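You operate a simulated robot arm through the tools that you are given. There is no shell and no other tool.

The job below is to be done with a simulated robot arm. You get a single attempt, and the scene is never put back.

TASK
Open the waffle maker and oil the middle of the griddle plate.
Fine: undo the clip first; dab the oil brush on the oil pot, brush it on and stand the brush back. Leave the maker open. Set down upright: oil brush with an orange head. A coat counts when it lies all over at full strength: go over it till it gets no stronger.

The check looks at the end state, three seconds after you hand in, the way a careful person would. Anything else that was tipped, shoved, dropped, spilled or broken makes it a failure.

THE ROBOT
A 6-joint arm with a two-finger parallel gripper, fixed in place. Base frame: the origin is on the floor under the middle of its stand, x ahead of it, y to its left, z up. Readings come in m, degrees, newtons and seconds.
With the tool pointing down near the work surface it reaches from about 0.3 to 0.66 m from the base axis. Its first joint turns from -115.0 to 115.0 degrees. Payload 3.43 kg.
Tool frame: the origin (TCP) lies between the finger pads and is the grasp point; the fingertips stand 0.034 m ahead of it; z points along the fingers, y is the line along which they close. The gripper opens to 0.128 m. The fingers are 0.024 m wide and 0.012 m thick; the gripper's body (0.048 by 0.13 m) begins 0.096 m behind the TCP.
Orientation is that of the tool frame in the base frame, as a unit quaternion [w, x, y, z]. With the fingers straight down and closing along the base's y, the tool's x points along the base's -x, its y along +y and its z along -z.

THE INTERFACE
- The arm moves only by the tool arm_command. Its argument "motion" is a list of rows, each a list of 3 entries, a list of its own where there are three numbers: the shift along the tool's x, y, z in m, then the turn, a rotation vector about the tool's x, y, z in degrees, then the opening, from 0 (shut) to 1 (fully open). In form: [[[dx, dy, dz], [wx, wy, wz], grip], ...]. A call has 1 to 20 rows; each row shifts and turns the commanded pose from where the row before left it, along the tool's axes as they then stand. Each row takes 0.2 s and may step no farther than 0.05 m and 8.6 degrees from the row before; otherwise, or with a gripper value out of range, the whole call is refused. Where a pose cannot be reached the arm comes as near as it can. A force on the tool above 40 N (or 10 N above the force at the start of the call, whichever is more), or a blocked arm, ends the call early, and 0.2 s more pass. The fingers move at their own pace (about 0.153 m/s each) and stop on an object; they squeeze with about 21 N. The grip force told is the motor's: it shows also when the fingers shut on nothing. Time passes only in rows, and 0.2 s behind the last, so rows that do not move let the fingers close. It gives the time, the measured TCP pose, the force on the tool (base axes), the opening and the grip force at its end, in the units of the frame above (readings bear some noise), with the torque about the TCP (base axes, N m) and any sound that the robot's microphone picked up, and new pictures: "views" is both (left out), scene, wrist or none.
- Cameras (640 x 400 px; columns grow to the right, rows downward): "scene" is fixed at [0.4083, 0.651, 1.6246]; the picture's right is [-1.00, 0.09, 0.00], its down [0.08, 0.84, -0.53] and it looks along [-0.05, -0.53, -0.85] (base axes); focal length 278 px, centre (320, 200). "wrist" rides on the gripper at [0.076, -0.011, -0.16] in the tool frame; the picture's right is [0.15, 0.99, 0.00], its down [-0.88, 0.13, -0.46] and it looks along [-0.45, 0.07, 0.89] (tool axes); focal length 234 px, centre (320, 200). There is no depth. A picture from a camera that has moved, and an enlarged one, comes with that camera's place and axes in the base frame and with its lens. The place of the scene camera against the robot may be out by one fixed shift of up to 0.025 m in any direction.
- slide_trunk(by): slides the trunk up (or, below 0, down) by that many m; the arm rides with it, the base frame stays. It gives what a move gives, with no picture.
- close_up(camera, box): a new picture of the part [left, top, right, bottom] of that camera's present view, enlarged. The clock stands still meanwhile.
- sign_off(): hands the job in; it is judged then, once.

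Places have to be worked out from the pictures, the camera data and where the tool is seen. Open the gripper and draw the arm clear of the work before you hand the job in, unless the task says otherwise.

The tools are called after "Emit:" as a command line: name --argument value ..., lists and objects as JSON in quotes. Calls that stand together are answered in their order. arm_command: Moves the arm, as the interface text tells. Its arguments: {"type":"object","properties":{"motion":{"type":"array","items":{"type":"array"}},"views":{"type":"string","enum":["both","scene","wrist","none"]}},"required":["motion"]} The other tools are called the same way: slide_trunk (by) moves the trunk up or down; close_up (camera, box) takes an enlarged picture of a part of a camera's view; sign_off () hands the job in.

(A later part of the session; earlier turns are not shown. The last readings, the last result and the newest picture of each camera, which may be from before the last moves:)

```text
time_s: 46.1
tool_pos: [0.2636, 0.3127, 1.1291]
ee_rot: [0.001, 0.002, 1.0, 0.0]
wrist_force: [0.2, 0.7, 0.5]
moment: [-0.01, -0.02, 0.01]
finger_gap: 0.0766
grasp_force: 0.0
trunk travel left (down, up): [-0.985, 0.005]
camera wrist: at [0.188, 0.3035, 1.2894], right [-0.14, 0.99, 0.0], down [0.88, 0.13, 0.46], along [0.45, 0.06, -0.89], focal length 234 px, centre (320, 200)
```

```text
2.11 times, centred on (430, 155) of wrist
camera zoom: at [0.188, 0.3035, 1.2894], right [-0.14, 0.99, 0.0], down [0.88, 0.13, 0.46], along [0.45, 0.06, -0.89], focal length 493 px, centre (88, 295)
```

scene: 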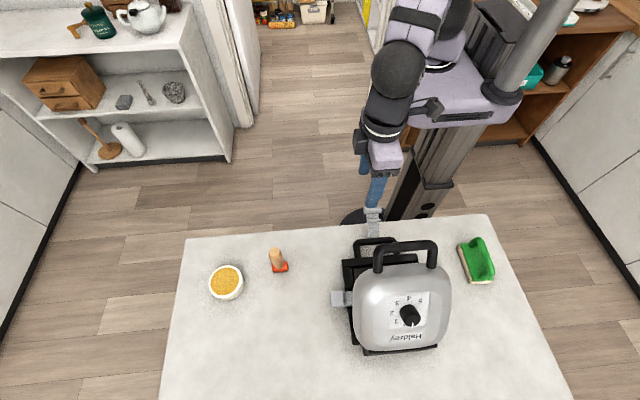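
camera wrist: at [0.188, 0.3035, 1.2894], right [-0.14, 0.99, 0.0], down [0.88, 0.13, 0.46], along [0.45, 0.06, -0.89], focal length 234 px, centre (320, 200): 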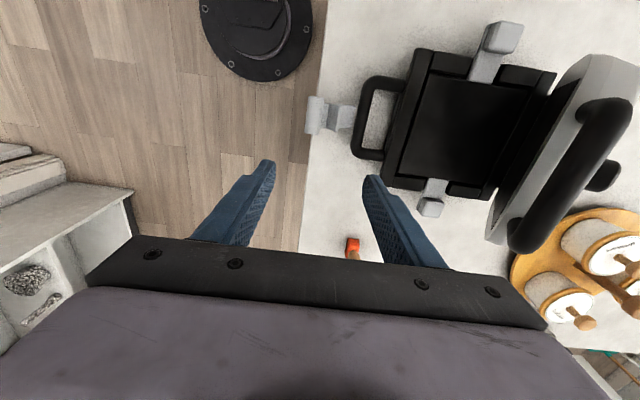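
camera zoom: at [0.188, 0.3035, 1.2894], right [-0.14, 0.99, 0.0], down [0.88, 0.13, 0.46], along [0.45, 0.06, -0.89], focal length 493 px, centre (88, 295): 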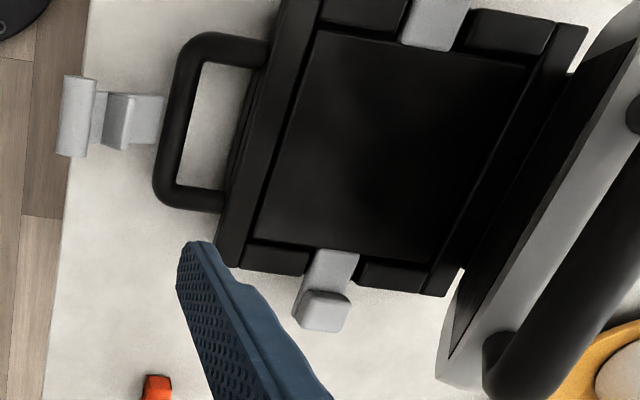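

I can see the full plate now: about 14 cm square, centred near (0.229, 0.512). Because of the 55° lid and the far pot, I will hold the brush with the tool tilted outward. I move toward the brush, yaw about 40° and tilt 30° to look at it.

Emit:
arm_command --motion '[[[-0.04, -0.01, 0.0], [0, 0, 0], 0.6], [[-0.04, -0.01, 0.0], [0, 0, 0], 0.6], [[0, 0, 0], [0, 0, -8.1], 0.6], [[0, 0, 0], [0, 0, -8.1], 0.6], [[0, 0, 0], [0, 0, -8.1], 0.6], [[0, 0, 0], [0, 0, -8.1], 0.6], [[0, 0, 0], [0, 0, -8.1], 0.6], [[0, 0, 0], [0, -7.5, 0], 0.6], [[0, 0, 0], [0, -7.5, 0], 0.6], [[0, 0, 0], [0, -7.5, 0], 0.6], [[0, 0, 0], [0, -7.5, 0], 0.6], [[0, 0, 0], [0, 0, 0], 0.6]]' --views "both"

Emit:
close_up --camera "wrist" --box '[240, 60, 420, 230]'

```text
time_s: 48.7
tool_pos: [0.3489, 0.2907, 1.1294]
ee_rot: [0.226, -0.332, 0.913, 0.075]
wrist_force: [-0.9, 0.2, 0.1]
moment: [0.01, -0.03, 0.0]
finger_gap: 0.0769
grasp_force: 0.0
out of reach, approached as far as the arm can: row 11
trunk travel left (down, up): [-0.985, 0.005]
camera wrist: at [0.2468, 0.1932, 1.2359], right [-0.73, 0.68, -0.08], down [0.35, 0.47, 0.81], along [0.59, 0.57, -0.58], focal length 234 px, centre (320, 200)
```

scene: 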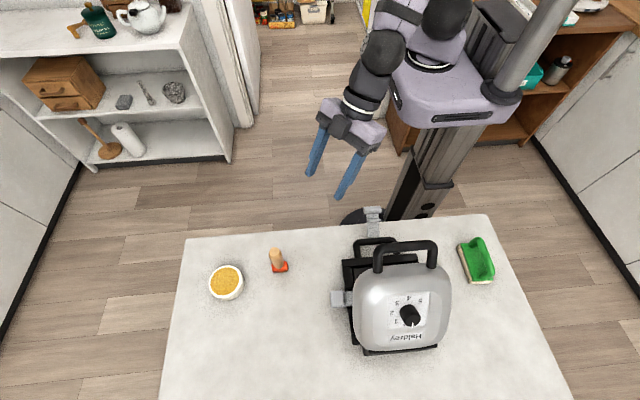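
wrist: 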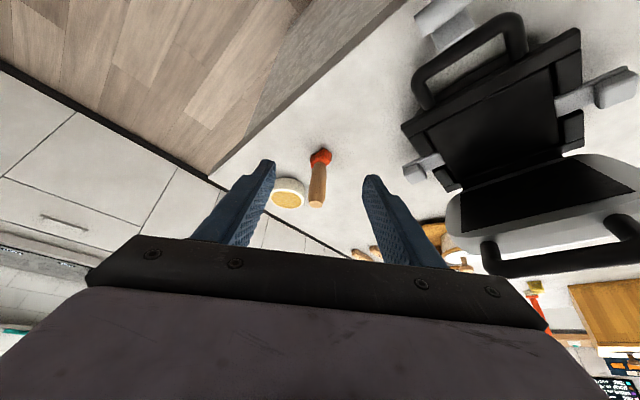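

```text
2.35 times, centred on (330, 145) of wrist
camera zoom: at [0.2468, 0.1932, 1.2359], right [-0.73, 0.68, -0.08], down [0.35, 0.47, 0.81], along [0.59, 0.57, -0.58], focal length 551 px, centre (296, 329)
```

zoom: 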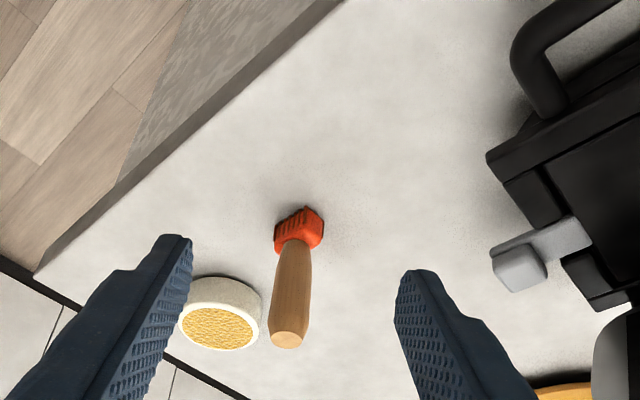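

The brush axis is at about (0.483, 0.414), handle top z≈1.016, table ≈0.89, handle ~28 mm thick. I move to a pre-grasp position behind it along the tilted tool axis.

Emit:
arm_command --motion '[[[-0.0176, 0.0005, 0.0324], [0, 0, 0], 0.6], [[-0.0176, 0.0005, 0.0324], [0, 0, 0], 0.6], [[-0.0176, 0.0005, 0.0324], [0, 0, 0], 0.6], [[0, 0, 0], [0, 0, 0], 0.6]]' --views "wrist"

Emit:
close_up --camera "wrist" --box '[240, 90, 400, 250]'

```text
time_s: 49.7
tool_pos: [0.4187, 0.3527, 1.071]
ee_rot: [0.244, -0.332, 0.907, 0.089]
wrist_force: [-0.1, 0.2, 0.3]
moment: [0.03, -0.02, -0.02]
finger_gap: 0.0769
grasp_force: 0.2
trunk travel left (down, up): [-0.985, 0.005]
camera wrist: at [0.3149, 0.2513, 1.1713], right [-0.74, 0.67, -0.08], down [0.32, 0.45, 0.84], along [0.6, 0.59, -0.54], focal length 234 px, centre (320, 200)
```

wrist: 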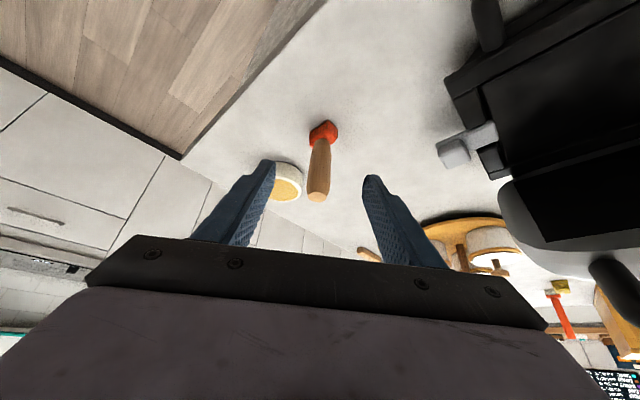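

```text
2.50 times, centred on (320, 170) of wrist
camera zoom: at [0.3149, 0.2513, 1.1713], right [-0.74, 0.67, -0.08], down [0.32, 0.45, 0.84], along [0.6, 0.59, -0.54], focal length 585 px, centre (320, 275)
```

zoom: 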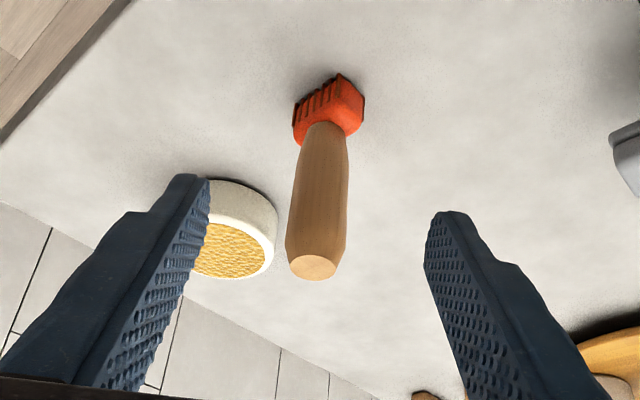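

The brush fixes at (0.486, 0.414) with its top at 1.016, and the tool is at 30° tilt, 40° azimuth. I line up laterally and then advance along the tool axis so the handle sits between the pads at z≈0.97.

Emit:
arm_command --motion '[[[-0.0291, 0.0034, 0], [0, 0, 0], 0.6], [[0, 0, 0.033], [0, 0, 0], 0.6], [[0, 0, 0.033], [0, 0, 0], 0.6], [[0, 0, 0.033], [0, 0, 0], 0.6], [[0, 0, 0], [0, 0, 0], 0.6]]' --views "both"

Emit:
close_up --camera "wrist" --box '[240, 60, 400, 250]'

```text
time_s: 50.9
tool_pos: [0.4713, 0.3954, 0.9955]
ee_rot: [0.244, -0.333, 0.907, 0.089]
wrist_force: [-0.6, 0.0, -0.2]
moment: [-0.02, -0.01, 0.02]
finger_gap: 0.0771
grasp_force: 0.0
out of reach, approached as far as the arm can: row 1
trunk travel left (down, up): [-0.985, 0.005]
camera wrist: at [0.3684, 0.294, 1.0965], right [-0.74, 0.67, -0.08], down [0.32, 0.45, 0.84], along [0.6, 0.59, -0.54], focal length 234 px, centre (320, 200)
```

scene: 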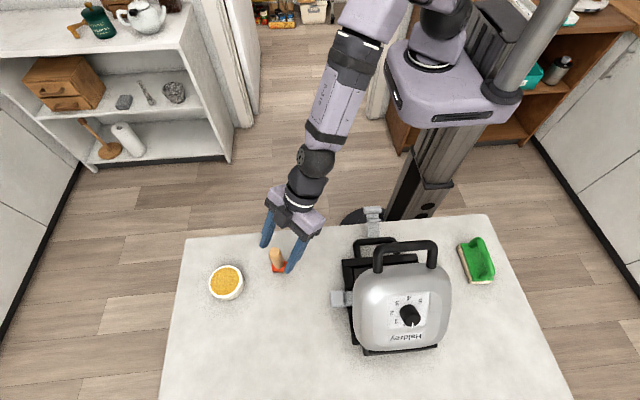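
wrist: 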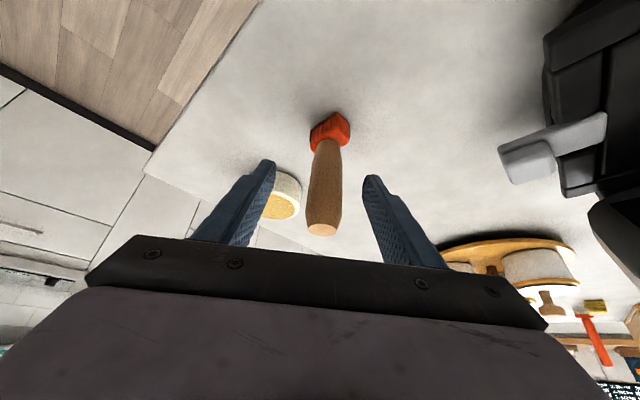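

```text
2.11 times, centred on (320, 155) of wrist
camera zoom: at [0.3684, 0.294, 1.0965], right [-0.74, 0.67, -0.08], down [0.32, 0.45, 0.84], along [0.6, 0.59, -0.54], focal length 493 px, centre (320, 295)
```

zoom: 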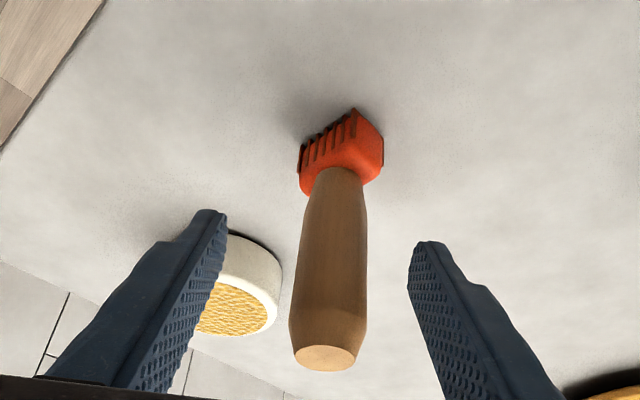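

The brush is between the fingers, about 5 mm off centre. I finish the approach with that correction and close on the handle.

Emit:
arm_command --motion '[[[-0.004, 0.0055, 0.016], [0, 0, 0], 0.6], [[-0.004, 0, 0.016], [0, 0, 0], 0.6], [[0, 0, 0], [0, 0, 0], 0.4], [[0, 0, 0], [0, 0, 0], 0.25], [[0, 0, 0], [0, 0, 0], 0.1], [[0, 0, 0], [0, 0, 0], 0.0], [[0, 0, 0], [0, 0, 0], 0.0]]' --views "both"

Emit:
close_up --camera "wrist" --box '[240, 60, 400, 250]'

```text
time_s: 52.5
tool_pos: [0.4864, 0.4152, 0.9717]
ee_rot: [0.244, -0.333, 0.907, 0.089]
wrist_force: [0.2, -0.5, -0.1]
moment: [-0.01, 0.01, 0.03]
finger_gap: 0.0353
grasp_force: 21.0
trunk travel left (down, up): [-0.985, 0.005]
camera wrist: at [0.3824, 0.3131, 1.0736], right [-0.74, 0.67, -0.08], down [0.32, 0.45, 0.83], along [0.6, 0.59, -0.55], focal length 234 px, centre (320, 200)
```

scene: 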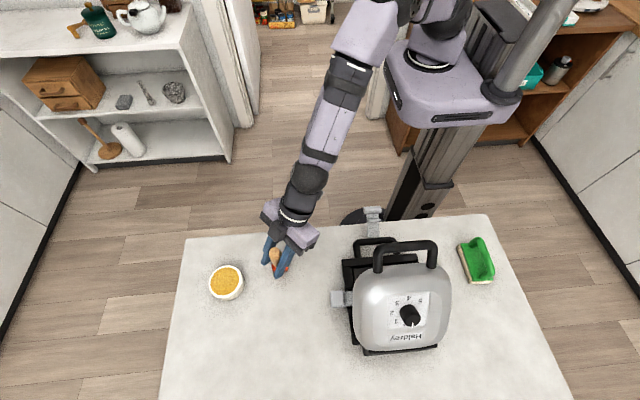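
wrist: 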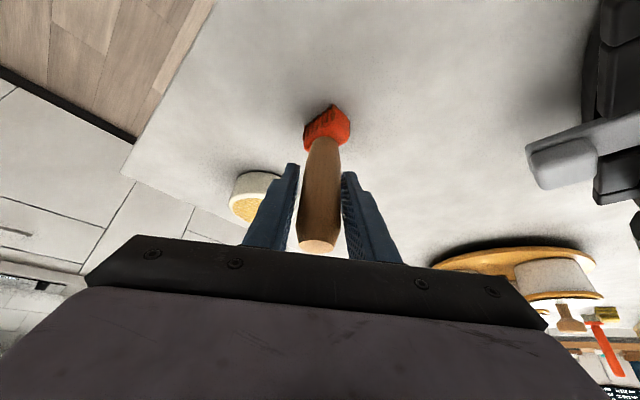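

```text
2.11 times, centred on (320, 155) of wrist
camera zoom: at [0.3824, 0.3131, 1.0736], right [-0.74, 0.67, -0.08], down [0.32, 0.45, 0.83], along [0.6, 0.59, -0.55], focal length 493 px, centre (320, 295)
```

zoom: 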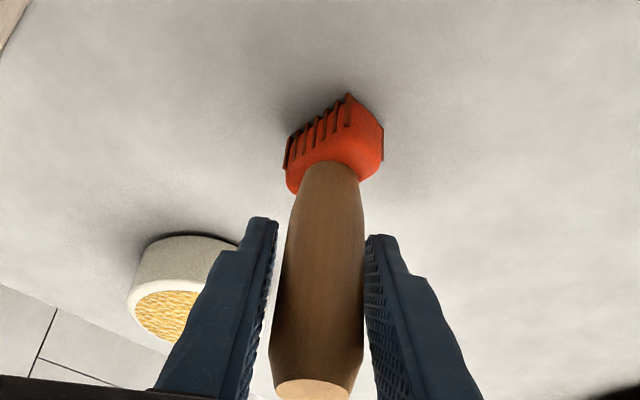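

The handle is gripped (gap 35 mm, 21 N), and I note this pose for the return: TCP (0.4864, 0.4152, 0.9717). I lift it straight up and check that it stays upright in the grip.

Emit:
arm_command --motion '[[[-0.005, 0, -0.0087], [0, 0, 0], 0], [[-0.01, 0, -0.0173], [0, 0, 0], 0], [[-0.015, 0, -0.026], [0, 0, 0], 0], [[-0.02, 0, -0.0346], [0, 0, 0], 0], [[0, 0, 0], [0, 0, 0], 0]]' --views "both"

Emit:
close_up --camera "wrist" --box '[240, 60, 400, 250]'

Emit:
close_up --camera "scene" --box '[190, 200, 330, 310]'

```text
time_s: 53.7
tool_pos: [0.4879, 0.4193, 1.0702]
ee_rot: [0.243, -0.333, 0.907, 0.088]
wrist_force: [0.3, -0.4, -1.1]
moment: [-0.02, 0.02, 0.03]
finger_gap: 0.0354
grasp_force: 21.0
trunk travel left (down, up): [-0.985, 0.005]
camera wrist: at [0.3844, 0.3164, 1.1724], right [-0.74, 0.67, -0.08], down [0.32, 0.45, 0.83], along [0.59, 0.59, -0.55], focal length 234 px, centre (320, 200)
```

scene: 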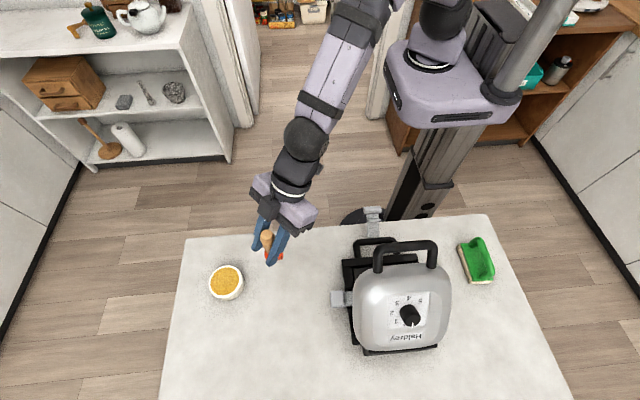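
wrist: 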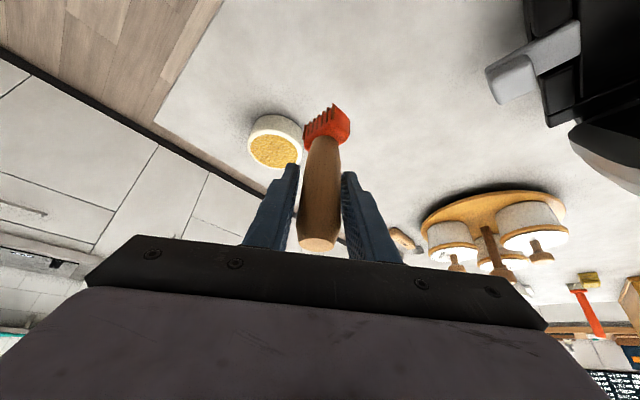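

```text
2.11 times, centred on (320, 155) of wrist
camera zoom: at [0.3844, 0.3164, 1.1724], right [-0.74, 0.67, -0.08], down [0.32, 0.45, 0.83], along [0.59, 0.59, -0.55], focal length 493 px, centre (320, 295)
```

zoom: 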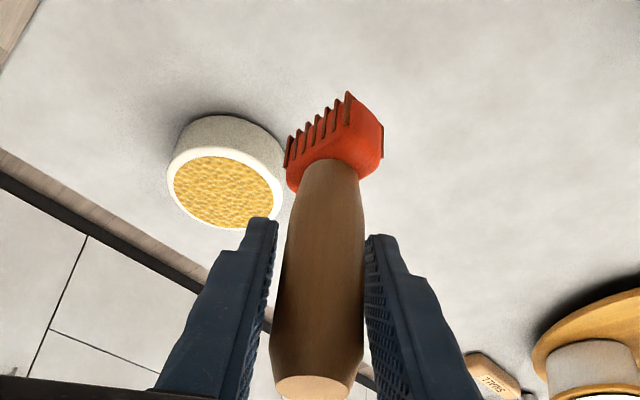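

```text
3.64 times, centred on (260, 255) of scene
camera zoom: at [0.4083, 0.651, 1.6246], right [-1.0, 0.09, 0.0], down [0.08, 0.84, -0.53], along [-0.05, -0.53, -0.85], focal length 1009 px, centre (538, 0)
```

zoom: 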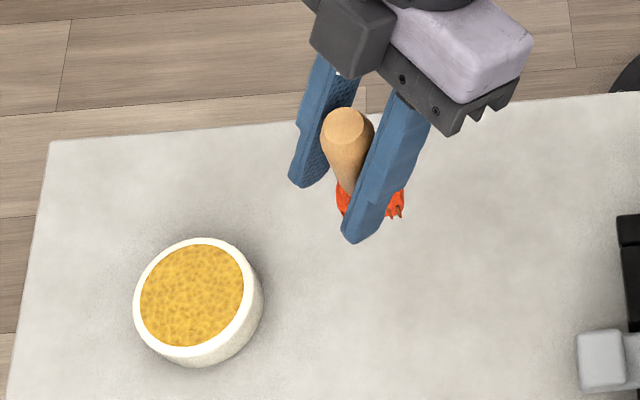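

The brush is held firmly and upright. My best estimate for the pot is about (0.614, 0.442) with its oil surface near z 0.93. I carry the brush over it at a safe height and check both views.

Emit:
arm_command --motion '[[[-0.0256, -0.016, 0.0105], [0, 0, 0], 0], [[-0.0256, -0.016, 0.0105], [0, 0, 0], 0], [[-0.0256, -0.016, 0.0105], [0, 0, 0], 0], [[-0.0256, -0.016, 0.0105], [0, 0, 0], 0], [[0, 0, 0], [0, 0, 0], 0]]' --views "both"

Emit:
close_up --camera "scene" --box '[190, 200, 330, 310]'

Emit:
close_up --camera "wrist" --box '[240, 60, 400, 250]'

```text
time_s: 54.9
tool_pos: [0.6102, 0.4387, 1.0858]
ee_rot: [0.243, -0.332, 0.907, 0.088]
wrist_force: [-0.4, -0.5, -0.1]
moment: [0.02, -0.04, 0.0]
finger_gap: 0.0353
grasp_force: 20.8
trunk travel left (down, up): [-0.985, 0.005]
camera wrist: at [0.5076, 0.3363, 1.188], right [-0.74, 0.67, -0.08], down [0.32, 0.45, 0.83], along [0.6, 0.59, -0.55], focal length 234 px, centre (320, 200)
```

scene: 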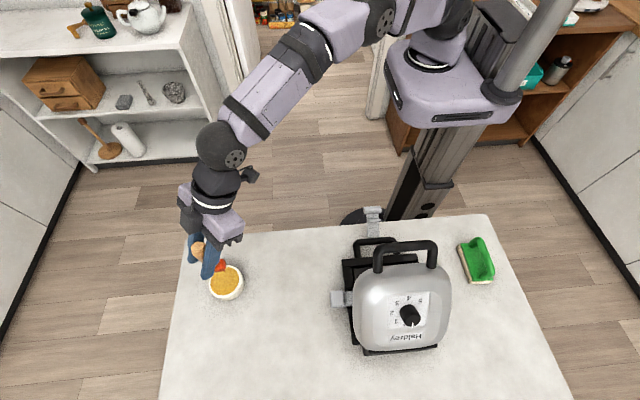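
wrist: 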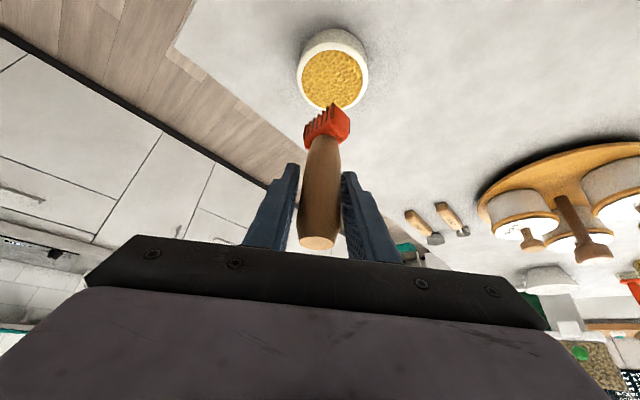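

```text
3.64 times, centred on (260, 255) of scene
camera zoom: at [0.4083, 0.651, 1.6246], right [-1.0, 0.09, 0.0], down [0.08, 0.84, -0.53], along [-0.05, -0.53, -0.85], focal length 1009 px, centre (538, 0)
```

zoom: 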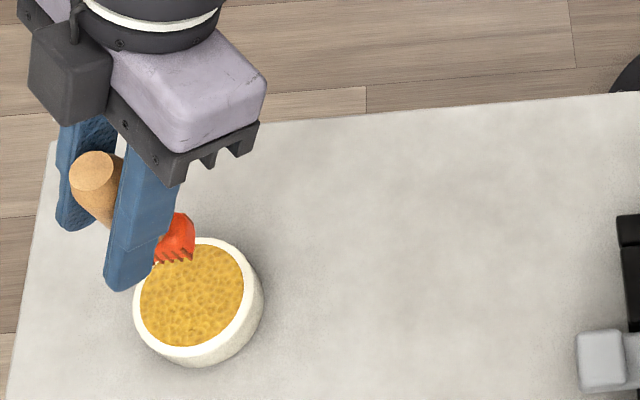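

```text
2.11 times, centred on (320, 155) of wrist
camera zoom: at [0.5076, 0.3363, 1.188], right [-0.74, 0.67, -0.08], down [0.32, 0.45, 0.83], along [0.6, 0.59, -0.55], focal length 493 px, centre (320, 295)
```

zoom: 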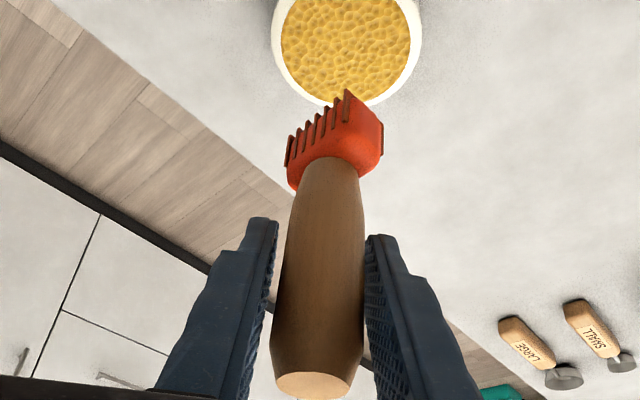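

The brush is over the pot and within reach; refined pot centre is ≈(0.612, 0.440, 0.93). I lower 4.5 cm straight down and check again.

Emit:
arm_command --motion '[[[0.0125, 0.0, 0.0217], [0, 0, 0], 0], [[0.01, 0.0, 0.0173], [0, 0, 0], 0], [[0, 0, 0], [0, 0, 0], 0]]' --views "both"

Emit:
close_up --camera "scene" --box '[190, 220, 290, 310]'

Emit:
close_up --camera "wrist" --box '[250, 40, 410, 200]'

```text
time_s: 55.7
tool_pos: [0.6118, 0.4399, 1.0414]
ee_rot: [0.243, -0.332, 0.907, 0.089]
wrist_force: [0.1, 0.2, -0.9]
moment: [0.01, -0.02, 0.02]
finger_gap: 0.0354
grasp_force: 21.3
trunk travel left (down, up): [-0.985, 0.005]
camera wrist: at [0.5083, 0.3374, 1.1432], right [-0.74, 0.67, -0.08], down [0.32, 0.45, 0.83], along [0.6, 0.59, -0.55], focal length 234 px, centre (320, 200)
```

scene: 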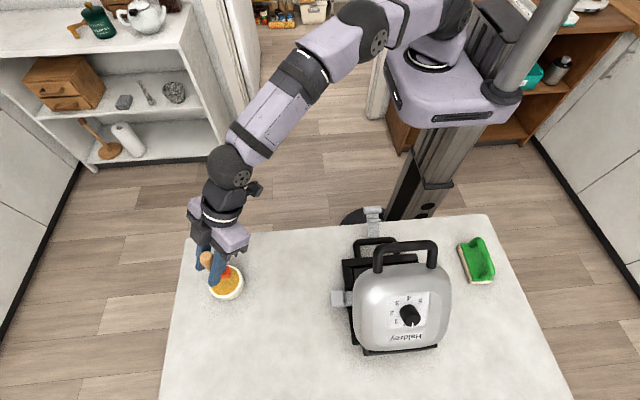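
wrist: 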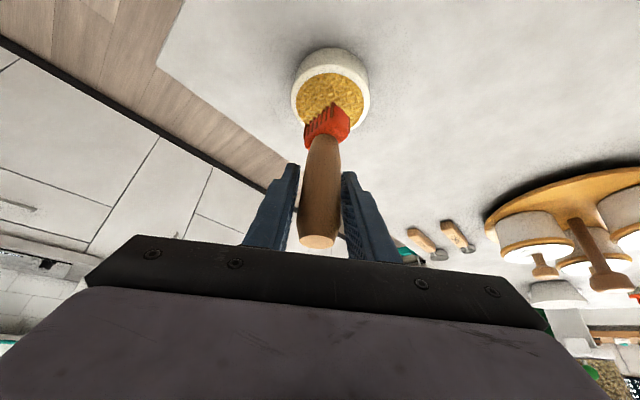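

```text
4.44 times, centred on (240, 265) of scene
camera zoom: at [0.4083, 0.651, 1.6246], right [-1.0, 0.09, 0.0], down [0.08, 0.84, -0.53], along [-0.05, -0.53, -0.85], focal length 1233 px, centre (676, -89)
```

zoom: 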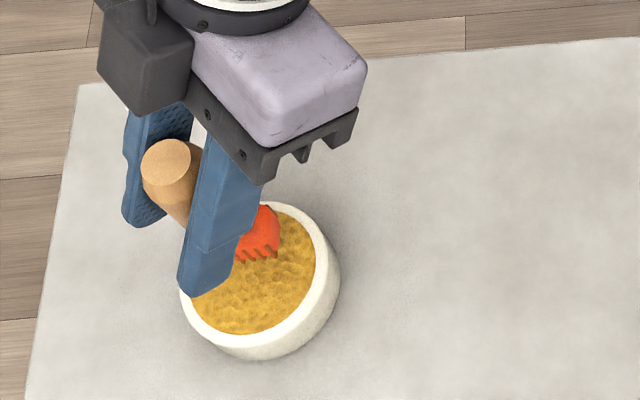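

```text
2.50 times, centred on (330, 120) of wrist
camera zoom: at [0.5083, 0.3374, 1.1432], right [-0.74, 0.67, -0.08], down [0.32, 0.45, 0.83], along [0.6, 0.59, -0.55], focal length 585 px, centre (295, 400)
```

zoom: 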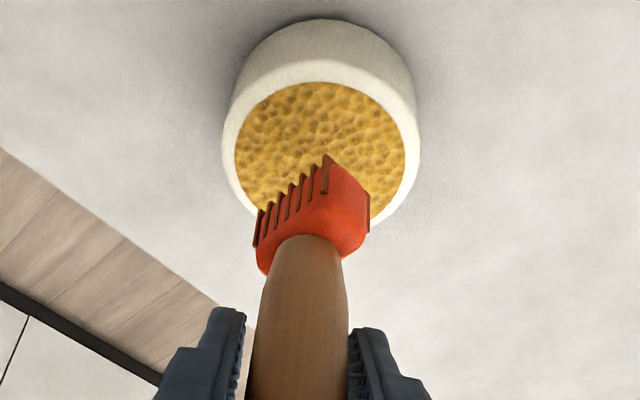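

The head is centred above the oil. I lower in small steps, watching for light contact.

Emit:
arm_command --motion '[[[0.005, 0.0, 0.0087], [0, 0, 0], 0], [[0.0025, 0.0, 0.0043], [0, 0, 0], 0], [[0, 0, 0], [0, 0, 0], 0]]' --views "both"

Emit:
close_up --camera "wrist" --box '[250, 40, 410, 200]'

Emit:
close_up --camera "scene" --box '[190, 220, 290, 310]'

```text
time_s: 56.5
tool_pos: [0.6123, 0.439, 1.0278]
ee_rot: [0.243, -0.333, 0.907, 0.089]
wrist_force: [-0.3, 0.3, -0.9]
moment: [-0.02, -0.04, -0.01]
finger_gap: 0.0354
grasp_force: 20.4
trunk travel left (down, up): [-0.985, 0.005]
camera wrist: at [0.5088, 0.3374, 1.1289], right [-0.74, 0.67, -0.08], down [0.32, 0.45, 0.83], along [0.6, 0.59, -0.55], focal length 234 px, centre (320, 200)
```

scene: 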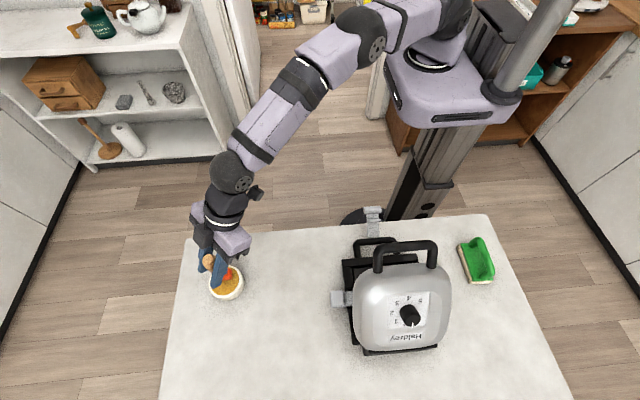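
wrist: 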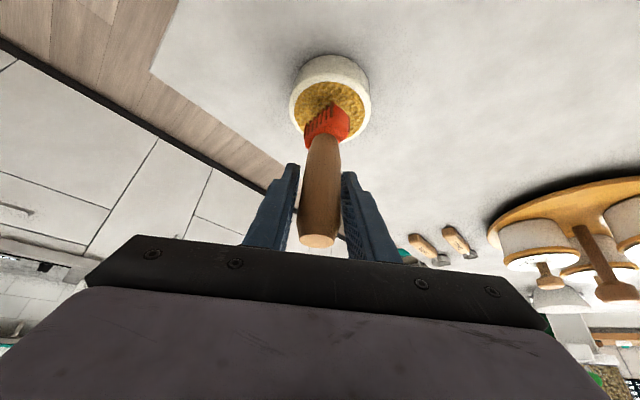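

```text
2.50 times, centred on (330, 120) of wrist
camera zoom: at [0.5088, 0.3374, 1.1289], right [-0.74, 0.67, -0.08], down [0.32, 0.45, 0.83], along [0.6, 0.59, -0.55], focal length 585 px, centre (295, 400)
```

zoom: 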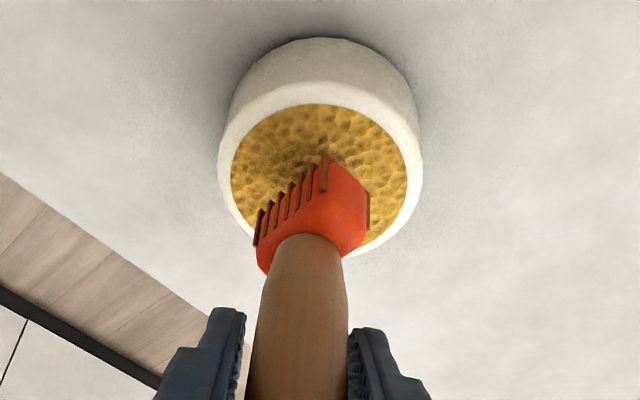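

```text
4.44 times, centred on (240, 265) of scene
camera zoom: at [0.4083, 0.651, 1.6246], right [-1.0, 0.09, 0.0], down [0.08, 0.84, -0.53], along [-0.05, -0.53, -0.85], focal length 1233 px, centre (676, -89)
```

zoom: 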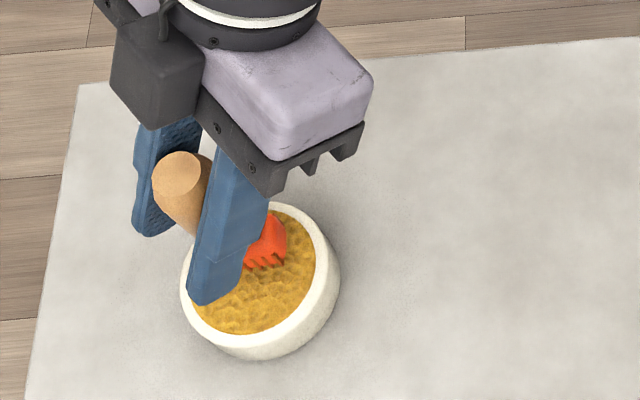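

No contact yet; a shadow shows a small gap. I lower another 8 mm.

Emit:
arm_command --motion '[[[0.002, 0.0, 0.0035], [0, 0, 0], 0], [[0.002, 0.0, 0.0035], [0, 0, 0], 0], [[0, 0, 0], [0, 0, 0], 0]]' --views "wrist"

Emit:
close_up --camera "wrist" --box '[270, 40, 390, 160]'

```text
time_s: 57.3
tool_pos: [0.6122, 0.4386, 1.0184]
ee_rot: [0.243, -0.333, 0.907, 0.089]
wrist_force: [-0.8, 0.7, -0.6]
moment: [0.01, -0.02, 0.02]
finger_gap: 0.0351
grasp_force: 21.0
trunk travel left (down, up): [-0.985, 0.005]
camera wrist: at [0.5081, 0.337, 1.1204], right [-0.74, 0.67, -0.08], down [0.32, 0.45, 0.83], along [0.6, 0.59, -0.55], focal length 234 px, centre (320, 200)
```

wrist: 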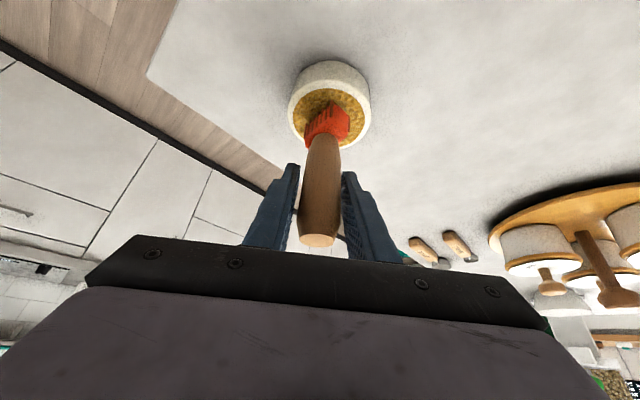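

```text
3.33 times, centred on (330, 100) of wrist
camera zoom: at [0.5081, 0.337, 1.1204], right [-0.74, 0.67, -0.08], down [0.32, 0.45, 0.83], along [0.6, 0.59, -0.55], focal length 781 px, centre (287, 533)
```

zoom: 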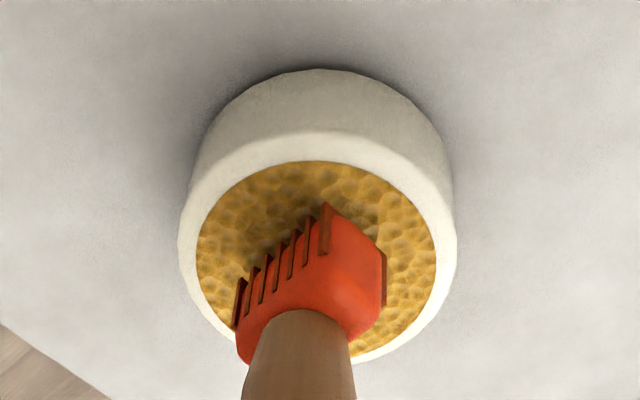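

Nearly there: the bristles are centred and the shadow gap is tiny. I continue a few millimetres at a time.

Emit:
arm_command --motion '[[[0.0015, 0.0, 0.0026], [0, 0, 0], 0], [[0.0015, 0.0, 0.0026], [0, 0, 0], 0], [[0, 0, 0], [0, 0, 0], 0]]' --views "wrist"

Emit:
close_up --camera "wrist" --box '[270, 40, 390, 160]'

```text
time_s: 58.1
tool_pos: [0.6117, 0.44, 1.0129]
ee_rot: [0.243, -0.333, 0.907, 0.088]
wrist_force: [0.3, -0.9, -0.3]
moment: [-0.01, 0.0, 0.02]
finger_gap: 0.0353
grasp_force: 20.6
trunk travel left (down, up): [-0.985, 0.005]
camera wrist: at [0.5081, 0.3372, 1.1142], right [-0.74, 0.67, -0.08], down [0.32, 0.45, 0.83], along [0.6, 0.59, -0.55], focal length 234 px, centre (320, 200)
```

wrist: 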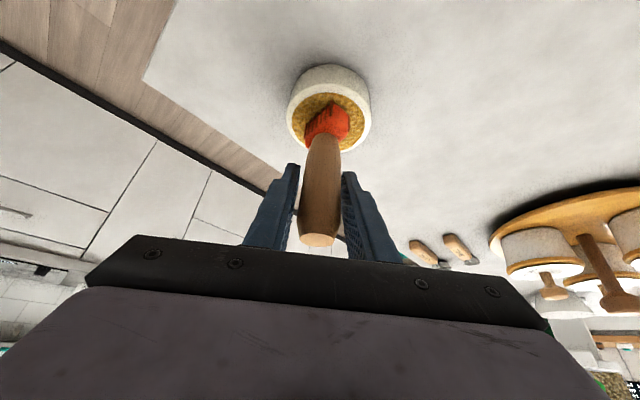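

```text
3.33 times, centred on (330, 100) of wrist
camera zoom: at [0.5081, 0.3372, 1.1142], right [-0.74, 0.67, -0.08], down [0.32, 0.45, 0.83], along [0.6, 0.59, -0.55], focal length 781 px, centre (287, 533)
```

zoom: 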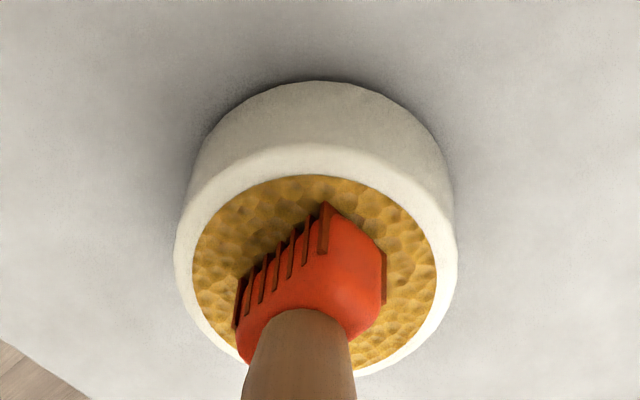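

Still no contact force. I go down another 6 mm.

Emit:
arm_command --motion '[[[0.0015, 0.0, 0.0026], [0, 0, 0], 0], [[0.0015, 0.0, 0.0026], [0, 0, 0], 0], [[0, 0, 0], [0, 0, 0], 0]]' --views "wrist"

Emit:
close_up --camera "wrist" --box '[270, 40, 390, 160]'

```text
time_s: 58.9
tool_pos: [0.6127, 0.4401, 1.0113]
ee_rot: [0.249, -0.332, 0.905, 0.09]
wrist_force: [-1.3, 1.5, 18.0]
moment: [0.11, 0.42, -0.08]
finger_gap: 0.0349
grasp_force: 20.9
trunk travel left (down, up): [-0.985, 0.005]
camera wrist: at [0.5073, 0.3368, 1.1116], right [-0.73, 0.67, -0.08], down [0.32, 0.44, 0.84], along [0.6, 0.59, -0.54], focal length 234 px, centre (320, 200)
```

wrist: 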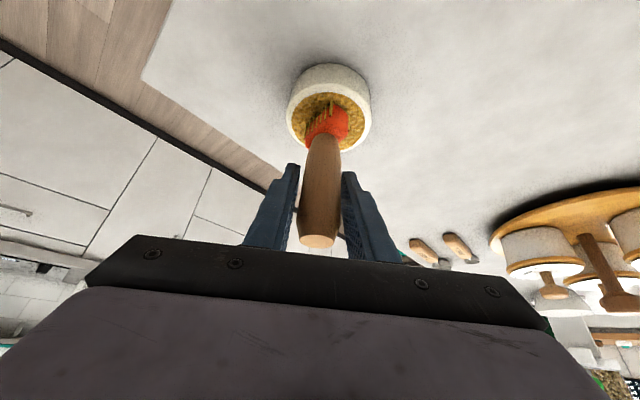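

```text
3.33 times, centred on (330, 100) of wrist
camera zoom: at [0.5073, 0.3368, 1.1116], right [-0.73, 0.67, -0.08], down [0.32, 0.44, 0.84], along [0.6, 0.59, -0.54], focal length 781 px, centre (287, 533)
```

zoom: 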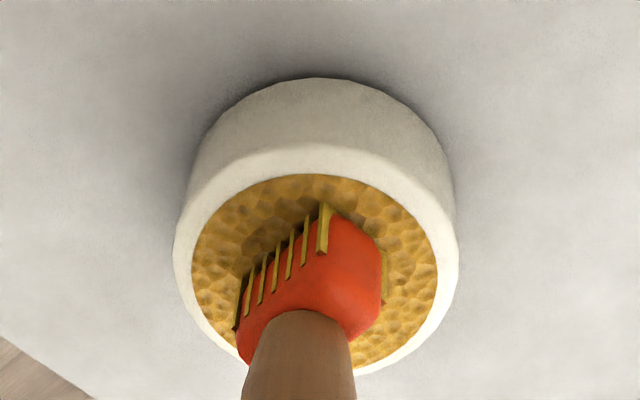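

Contact: about 18 N, and the bristles have turned oily yellow. I lift straight up off the pot and check the grip.

Emit:
arm_command --motion '[[[-0.002, 0, -0.0035], [0, 0, 0], 0], [[-0.01, 0, -0.0173], [0, 0, 0], 0], [[-0.015, 0, -0.026], [0, 0, 0], 0], [[-0.015, 0, -0.026], [0, 0, 0], 0], [[0, 0, 0], [0, 0, 0], 0]]' --views "both"

Emit:
close_up --camera "wrist" --box '[240, 40, 400, 250]'

Emit:
close_up --camera "scene" --box '[190, 220, 290, 310]'

```text
time_s: 60.1
tool_pos: [0.6109, 0.4379, 1.0902]
ee_rot: [0.243, -0.333, 0.907, 0.089]
wrist_force: [0.0, -0.2, -0.7]
moment: [0.0, 0.01, 0.01]
finger_gap: 0.0347
grasp_force: 20.7
trunk travel left (down, up): [-0.985, 0.005]
camera wrist: at [0.5082, 0.3365, 1.1921], right [-0.74, 0.67, -0.08], down [0.32, 0.45, 0.83], along [0.59, 0.59, -0.55], focal length 234 px, centre (320, 200)
```

scene: 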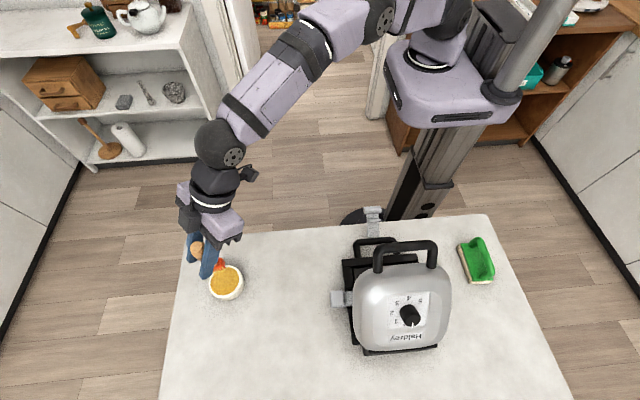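
wrist: 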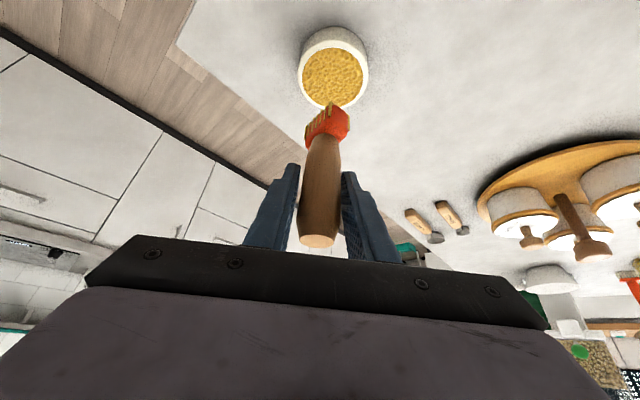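

```text
1.90 times, centred on (320, 145) of wrist
camera zoom: at [0.5082, 0.3365, 1.1921], right [-0.74, 0.67, -0.08], down [0.32, 0.45, 0.83], along [0.59, 0.59, -0.55], focal length 446 px, centre (320, 305)
```

zoom: 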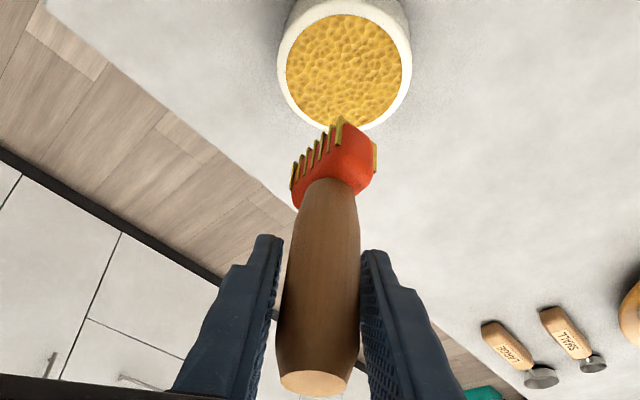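

```text
4.44 times, centred on (240, 265) of scene
camera zoom: at [0.4083, 0.651, 1.6246], right [-1.0, 0.09, 0.0], down [0.08, 0.84, -0.53], along [-0.05, -0.53, -0.85], focal length 1233 px, centre (676, -89)
```

zoom: 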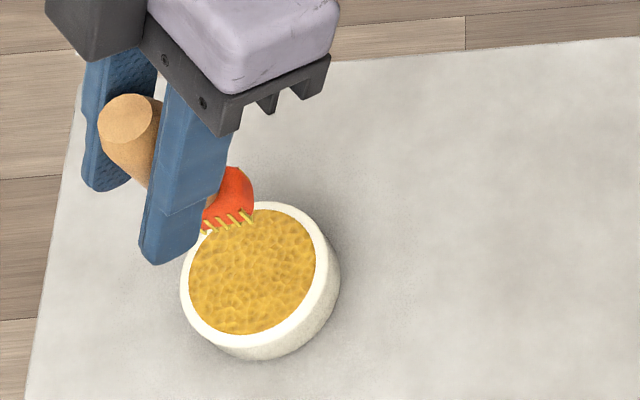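

The bristles are loaded and the pot hasn't moved. I carry the brush back toward the robot at a safe height before turning toward the plate.

Emit:
arm_command --motion '[[[0.0307, 0.0114, -0.0224], [0, 0, 0], 0], [[0.0307, 0.0114, -0.0224], [0, 0, 0], 0], [[0.0307, 0.0114, -0.0224], [0, 0, 0], 0], [[0.0307, 0.0114, -0.0224], [0, 0, 0], 0], [[0, 0, 0], [0, 0, 0], 0]]' --views "none"

Emit:
arm_command --motion '[[[0, 0, 0], [-3.75, 0, -6.5], 0], [[0, 0, 0], [-3.75, 0, -6.5], 0], [[0, 0, 0], [-3.75, 0, -6.5], 0], [[0, 0, 0], [-3.75, 0, -6.5], 0], [[0, 0, 0], [0, 0, 0], 0]]' --views "both"

```text
time_s: 61.3
tool_pos: [0.467, 0.3748, 1.1057]
ee_rot: [0.244, -0.332, 0.907, 0.088]
wrist_force: [0.5, 1.0, -1.3]
moment: [-0.06, -0.01, -0.01]
finger_gap: 0.0344
grasp_force: 21.1
trunk travel left (down, up): [-0.985, 0.005]
```

```text
time_s: 62.5
tool_pos: [0.4653, 0.3752, 1.1059]
ee_rot: [0.212, -0.557, 0.79, 0.148]
wrist_force: [-0.1, -1.0, -0.2]
moment: [0.0, -0.09, -0.07]
finger_gap: 0.0324
grasp_force: 21.2
trunk travel left (down, up): [-0.985, 0.005]
camera wrist: at [0.4274, 0.2349, 1.2078], right [-0.97, 0.21, -0.07], down [0.06, 0.55, 0.83], along [0.22, 0.81, -0.55], focal length 234 px, centre (320, 200)
```

scene: 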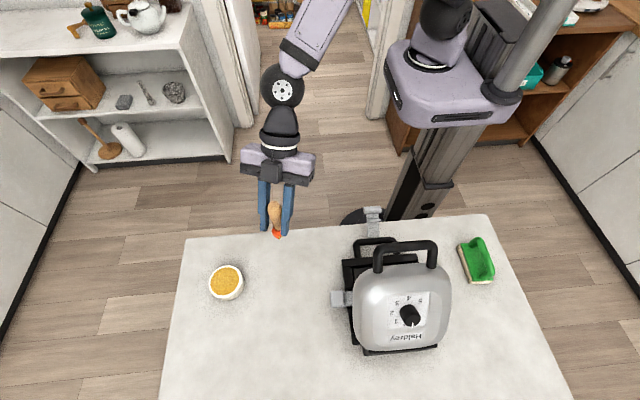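
wrist: 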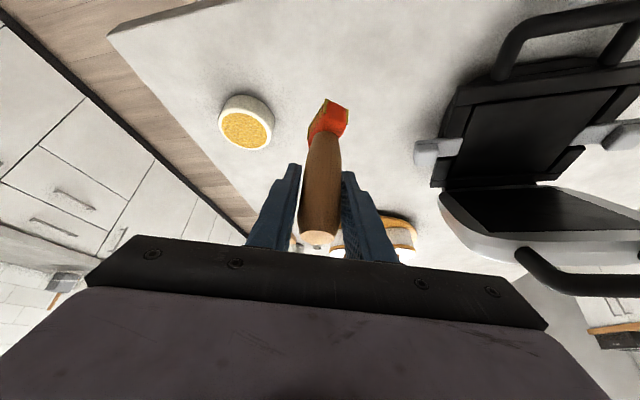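

The finger gap is drifting down (35.3 → 32.4 mm), so the handle may be creeping in the grip. I compare it closely with the earlier view.

Emit:
close_up --camera "wrist" --box '[240, 60, 400, 250]'

Emit:
arm_command --motion '[[[0, 0, 0], [0, 0, 0], 0], [[0, 0, 0], [0, 0, 0], 0], [[0, 0, 0], [0, 0, 0], 0]]' --views "none"

```text
2.11 times, centred on (320, 155) of wrist
camera zoom: at [0.4274, 0.2349, 1.2078], right [-0.97, 0.21, -0.07], down [0.06, 0.55, 0.83], along [0.22, 0.81, -0.55], focal length 493 px, centre (320, 295)
```

zoom: 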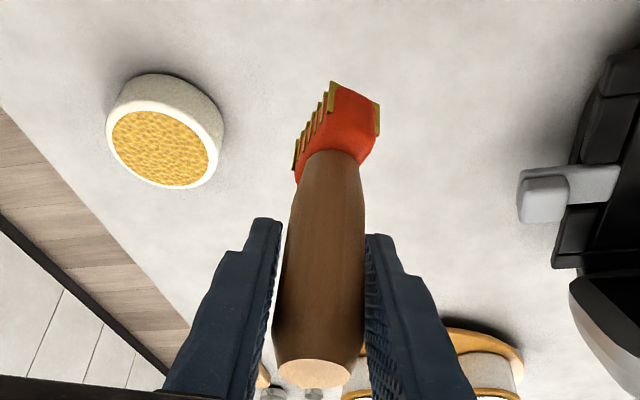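

```text
time_s: 63.3
tool_pos: [0.4651, 0.3754, 1.1067]
ee_rot: [0.212, -0.556, 0.79, 0.149]
wrist_force: [0.4, -0.8, -1.2]
moment: [0.04, 0.06, 0.0]
finger_gap: 0.0257
grasp_force: 21.0
trunk travel left (down, up): [-0.985, 0.005]
```

The gap dropped to 25.7 mm while holding still, so the brush is sliding. I look now, with the clock stopped, before doing anything else.

Emit:
close_up --camera "wrist" --box '[240, 60, 400, 250]'

Emit:
close_up --camera "scene" --box '[220, 130, 340, 260]'

```text
2.11 times, centred on (320, 155) of wrist
camera zoom: at [0.4275, 0.2349, 1.2078], right [-0.97, 0.21, -0.08], down [0.06, 0.55, 0.83], along [0.22, 0.81, -0.55], focal length 493 px, centre (320, 295)
```

zoom: 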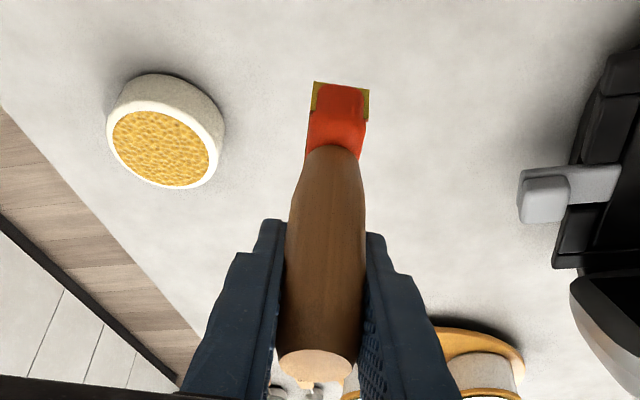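

```text
3.08 times, centred on (280, 195) of scene
camera zoom: at [0.4083, 0.651, 1.6246], right [-1.0, 0.09, 0.0], down [0.08, 0.84, -0.53], along [-0.05, -0.53, -0.85], focal length 854 px, centre (443, 215)
```

zoom: 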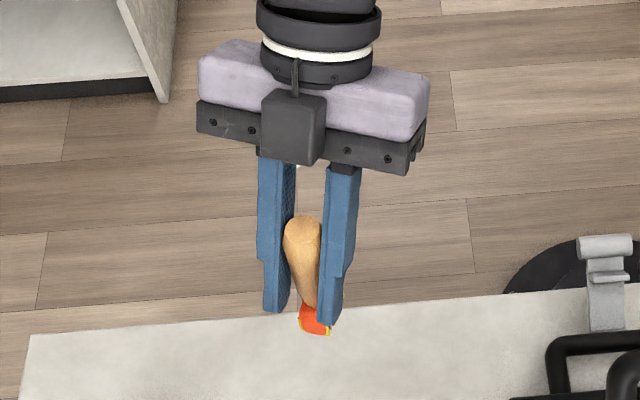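

It isn't falling: the handle has an oval section and has turned about its own axis until its narrow side (25.7 mm) sits across the pads, still upright. I wait briefly to confirm the grip is now stable.

Emit:
arm_command --motion '[[[0, 0, 0], [0, 0, 0], 0], [[0, 0, 0], [0, 0, 0], 0], [[0, 0, 0], [0, 0, 0], 0], [[0, 0, 0], [0, 0, 0], 0]]' --views "wrist"

Emit:
close_up --camera "wrist" --box '[240, 60, 400, 250]'

```text
time_s: 64.3
tool_pos: [0.4653, 0.3751, 1.1069]
ee_rot: [0.212, -0.556, 0.79, 0.148]
wrist_force: [-0.5, 0.3, -1.4]
moment: [0.01, 0.0, 0.03]
finger_gap: 0.0258
grasp_force: 21.1
trunk travel left (down, up): [-0.985, 0.005]
camera wrist: at [0.4276, 0.2349, 1.2078], right [-0.97, 0.21, -0.08], down [0.06, 0.55, 0.83], along [0.22, 0.81, -0.55], focal length 234 px, centre (320, 200)
```

wrist: 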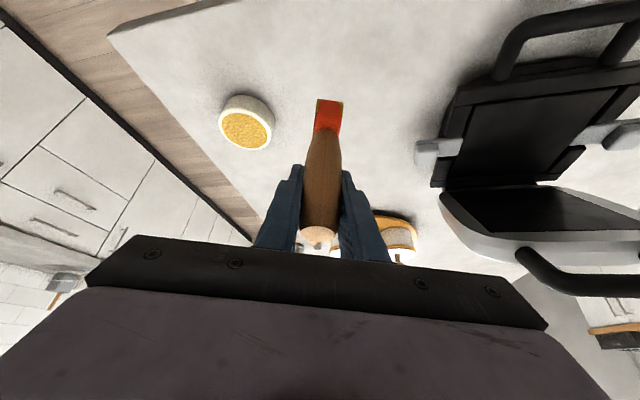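

```text
2.11 times, centred on (320, 155) of wrist
camera zoom: at [0.4276, 0.2349, 1.2078], right [-0.97, 0.21, -0.08], down [0.06, 0.55, 0.83], along [0.22, 0.81, -0.55], focal length 493 px, centre (320, 295)
```

zoom: 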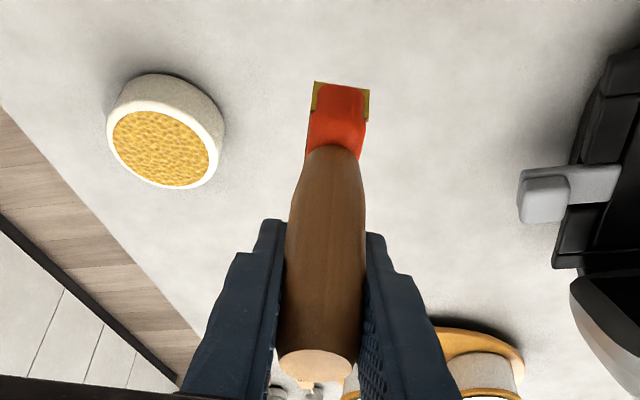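

Stable at 25.8 mm. The tool is at azimuth 70°, tilt 30°. I now tilt to 55°, so the handle leans toward the robot under the open lid, while still out over free table.

Emit:
arm_command --motion '[[[0, 0, 0], [0, -6.25, 0], 0], [[0, 0, 0], [0, -6.25, 0], 0], [[0, 0, 0], [0, -6.25, 0], 0], [[0, 0, 0], [0, -6.25, 0], 0], [[0, 0, 0], [0, 0, 0], 0]]' --views "both"

```text
time_s: 65.5
tool_pos: [0.4645, 0.3753, 1.1075]
ee_rot: [0.378, -0.51, 0.726, 0.264]
wrist_force: [-0.8, -0.3, -1.7]
moment: [0.0, -0.01, 0.0]
finger_gap: 0.0255
grasp_force: 21.1
trunk travel left (down, up): [-0.985, 0.005]
camera wrist: at [0.4177, 0.2082, 1.1373], right [-0.96, 0.26, -0.12], down [-0.08, 0.17, 0.98], along [0.27, 0.95, -0.14], focal length 234 px, centre (320, 200)
```

scene: 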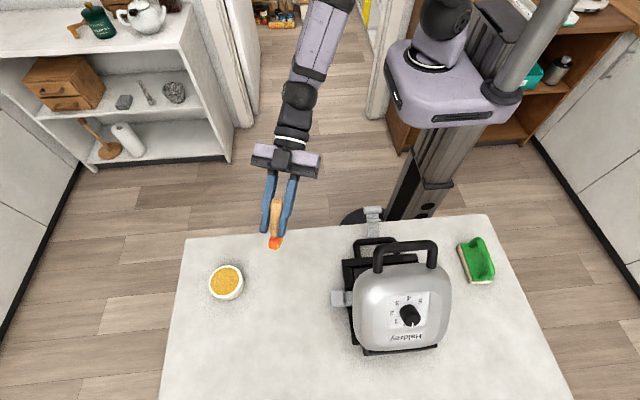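
wrist: 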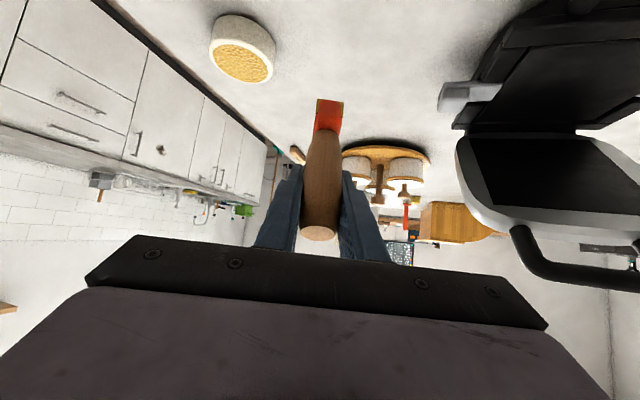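

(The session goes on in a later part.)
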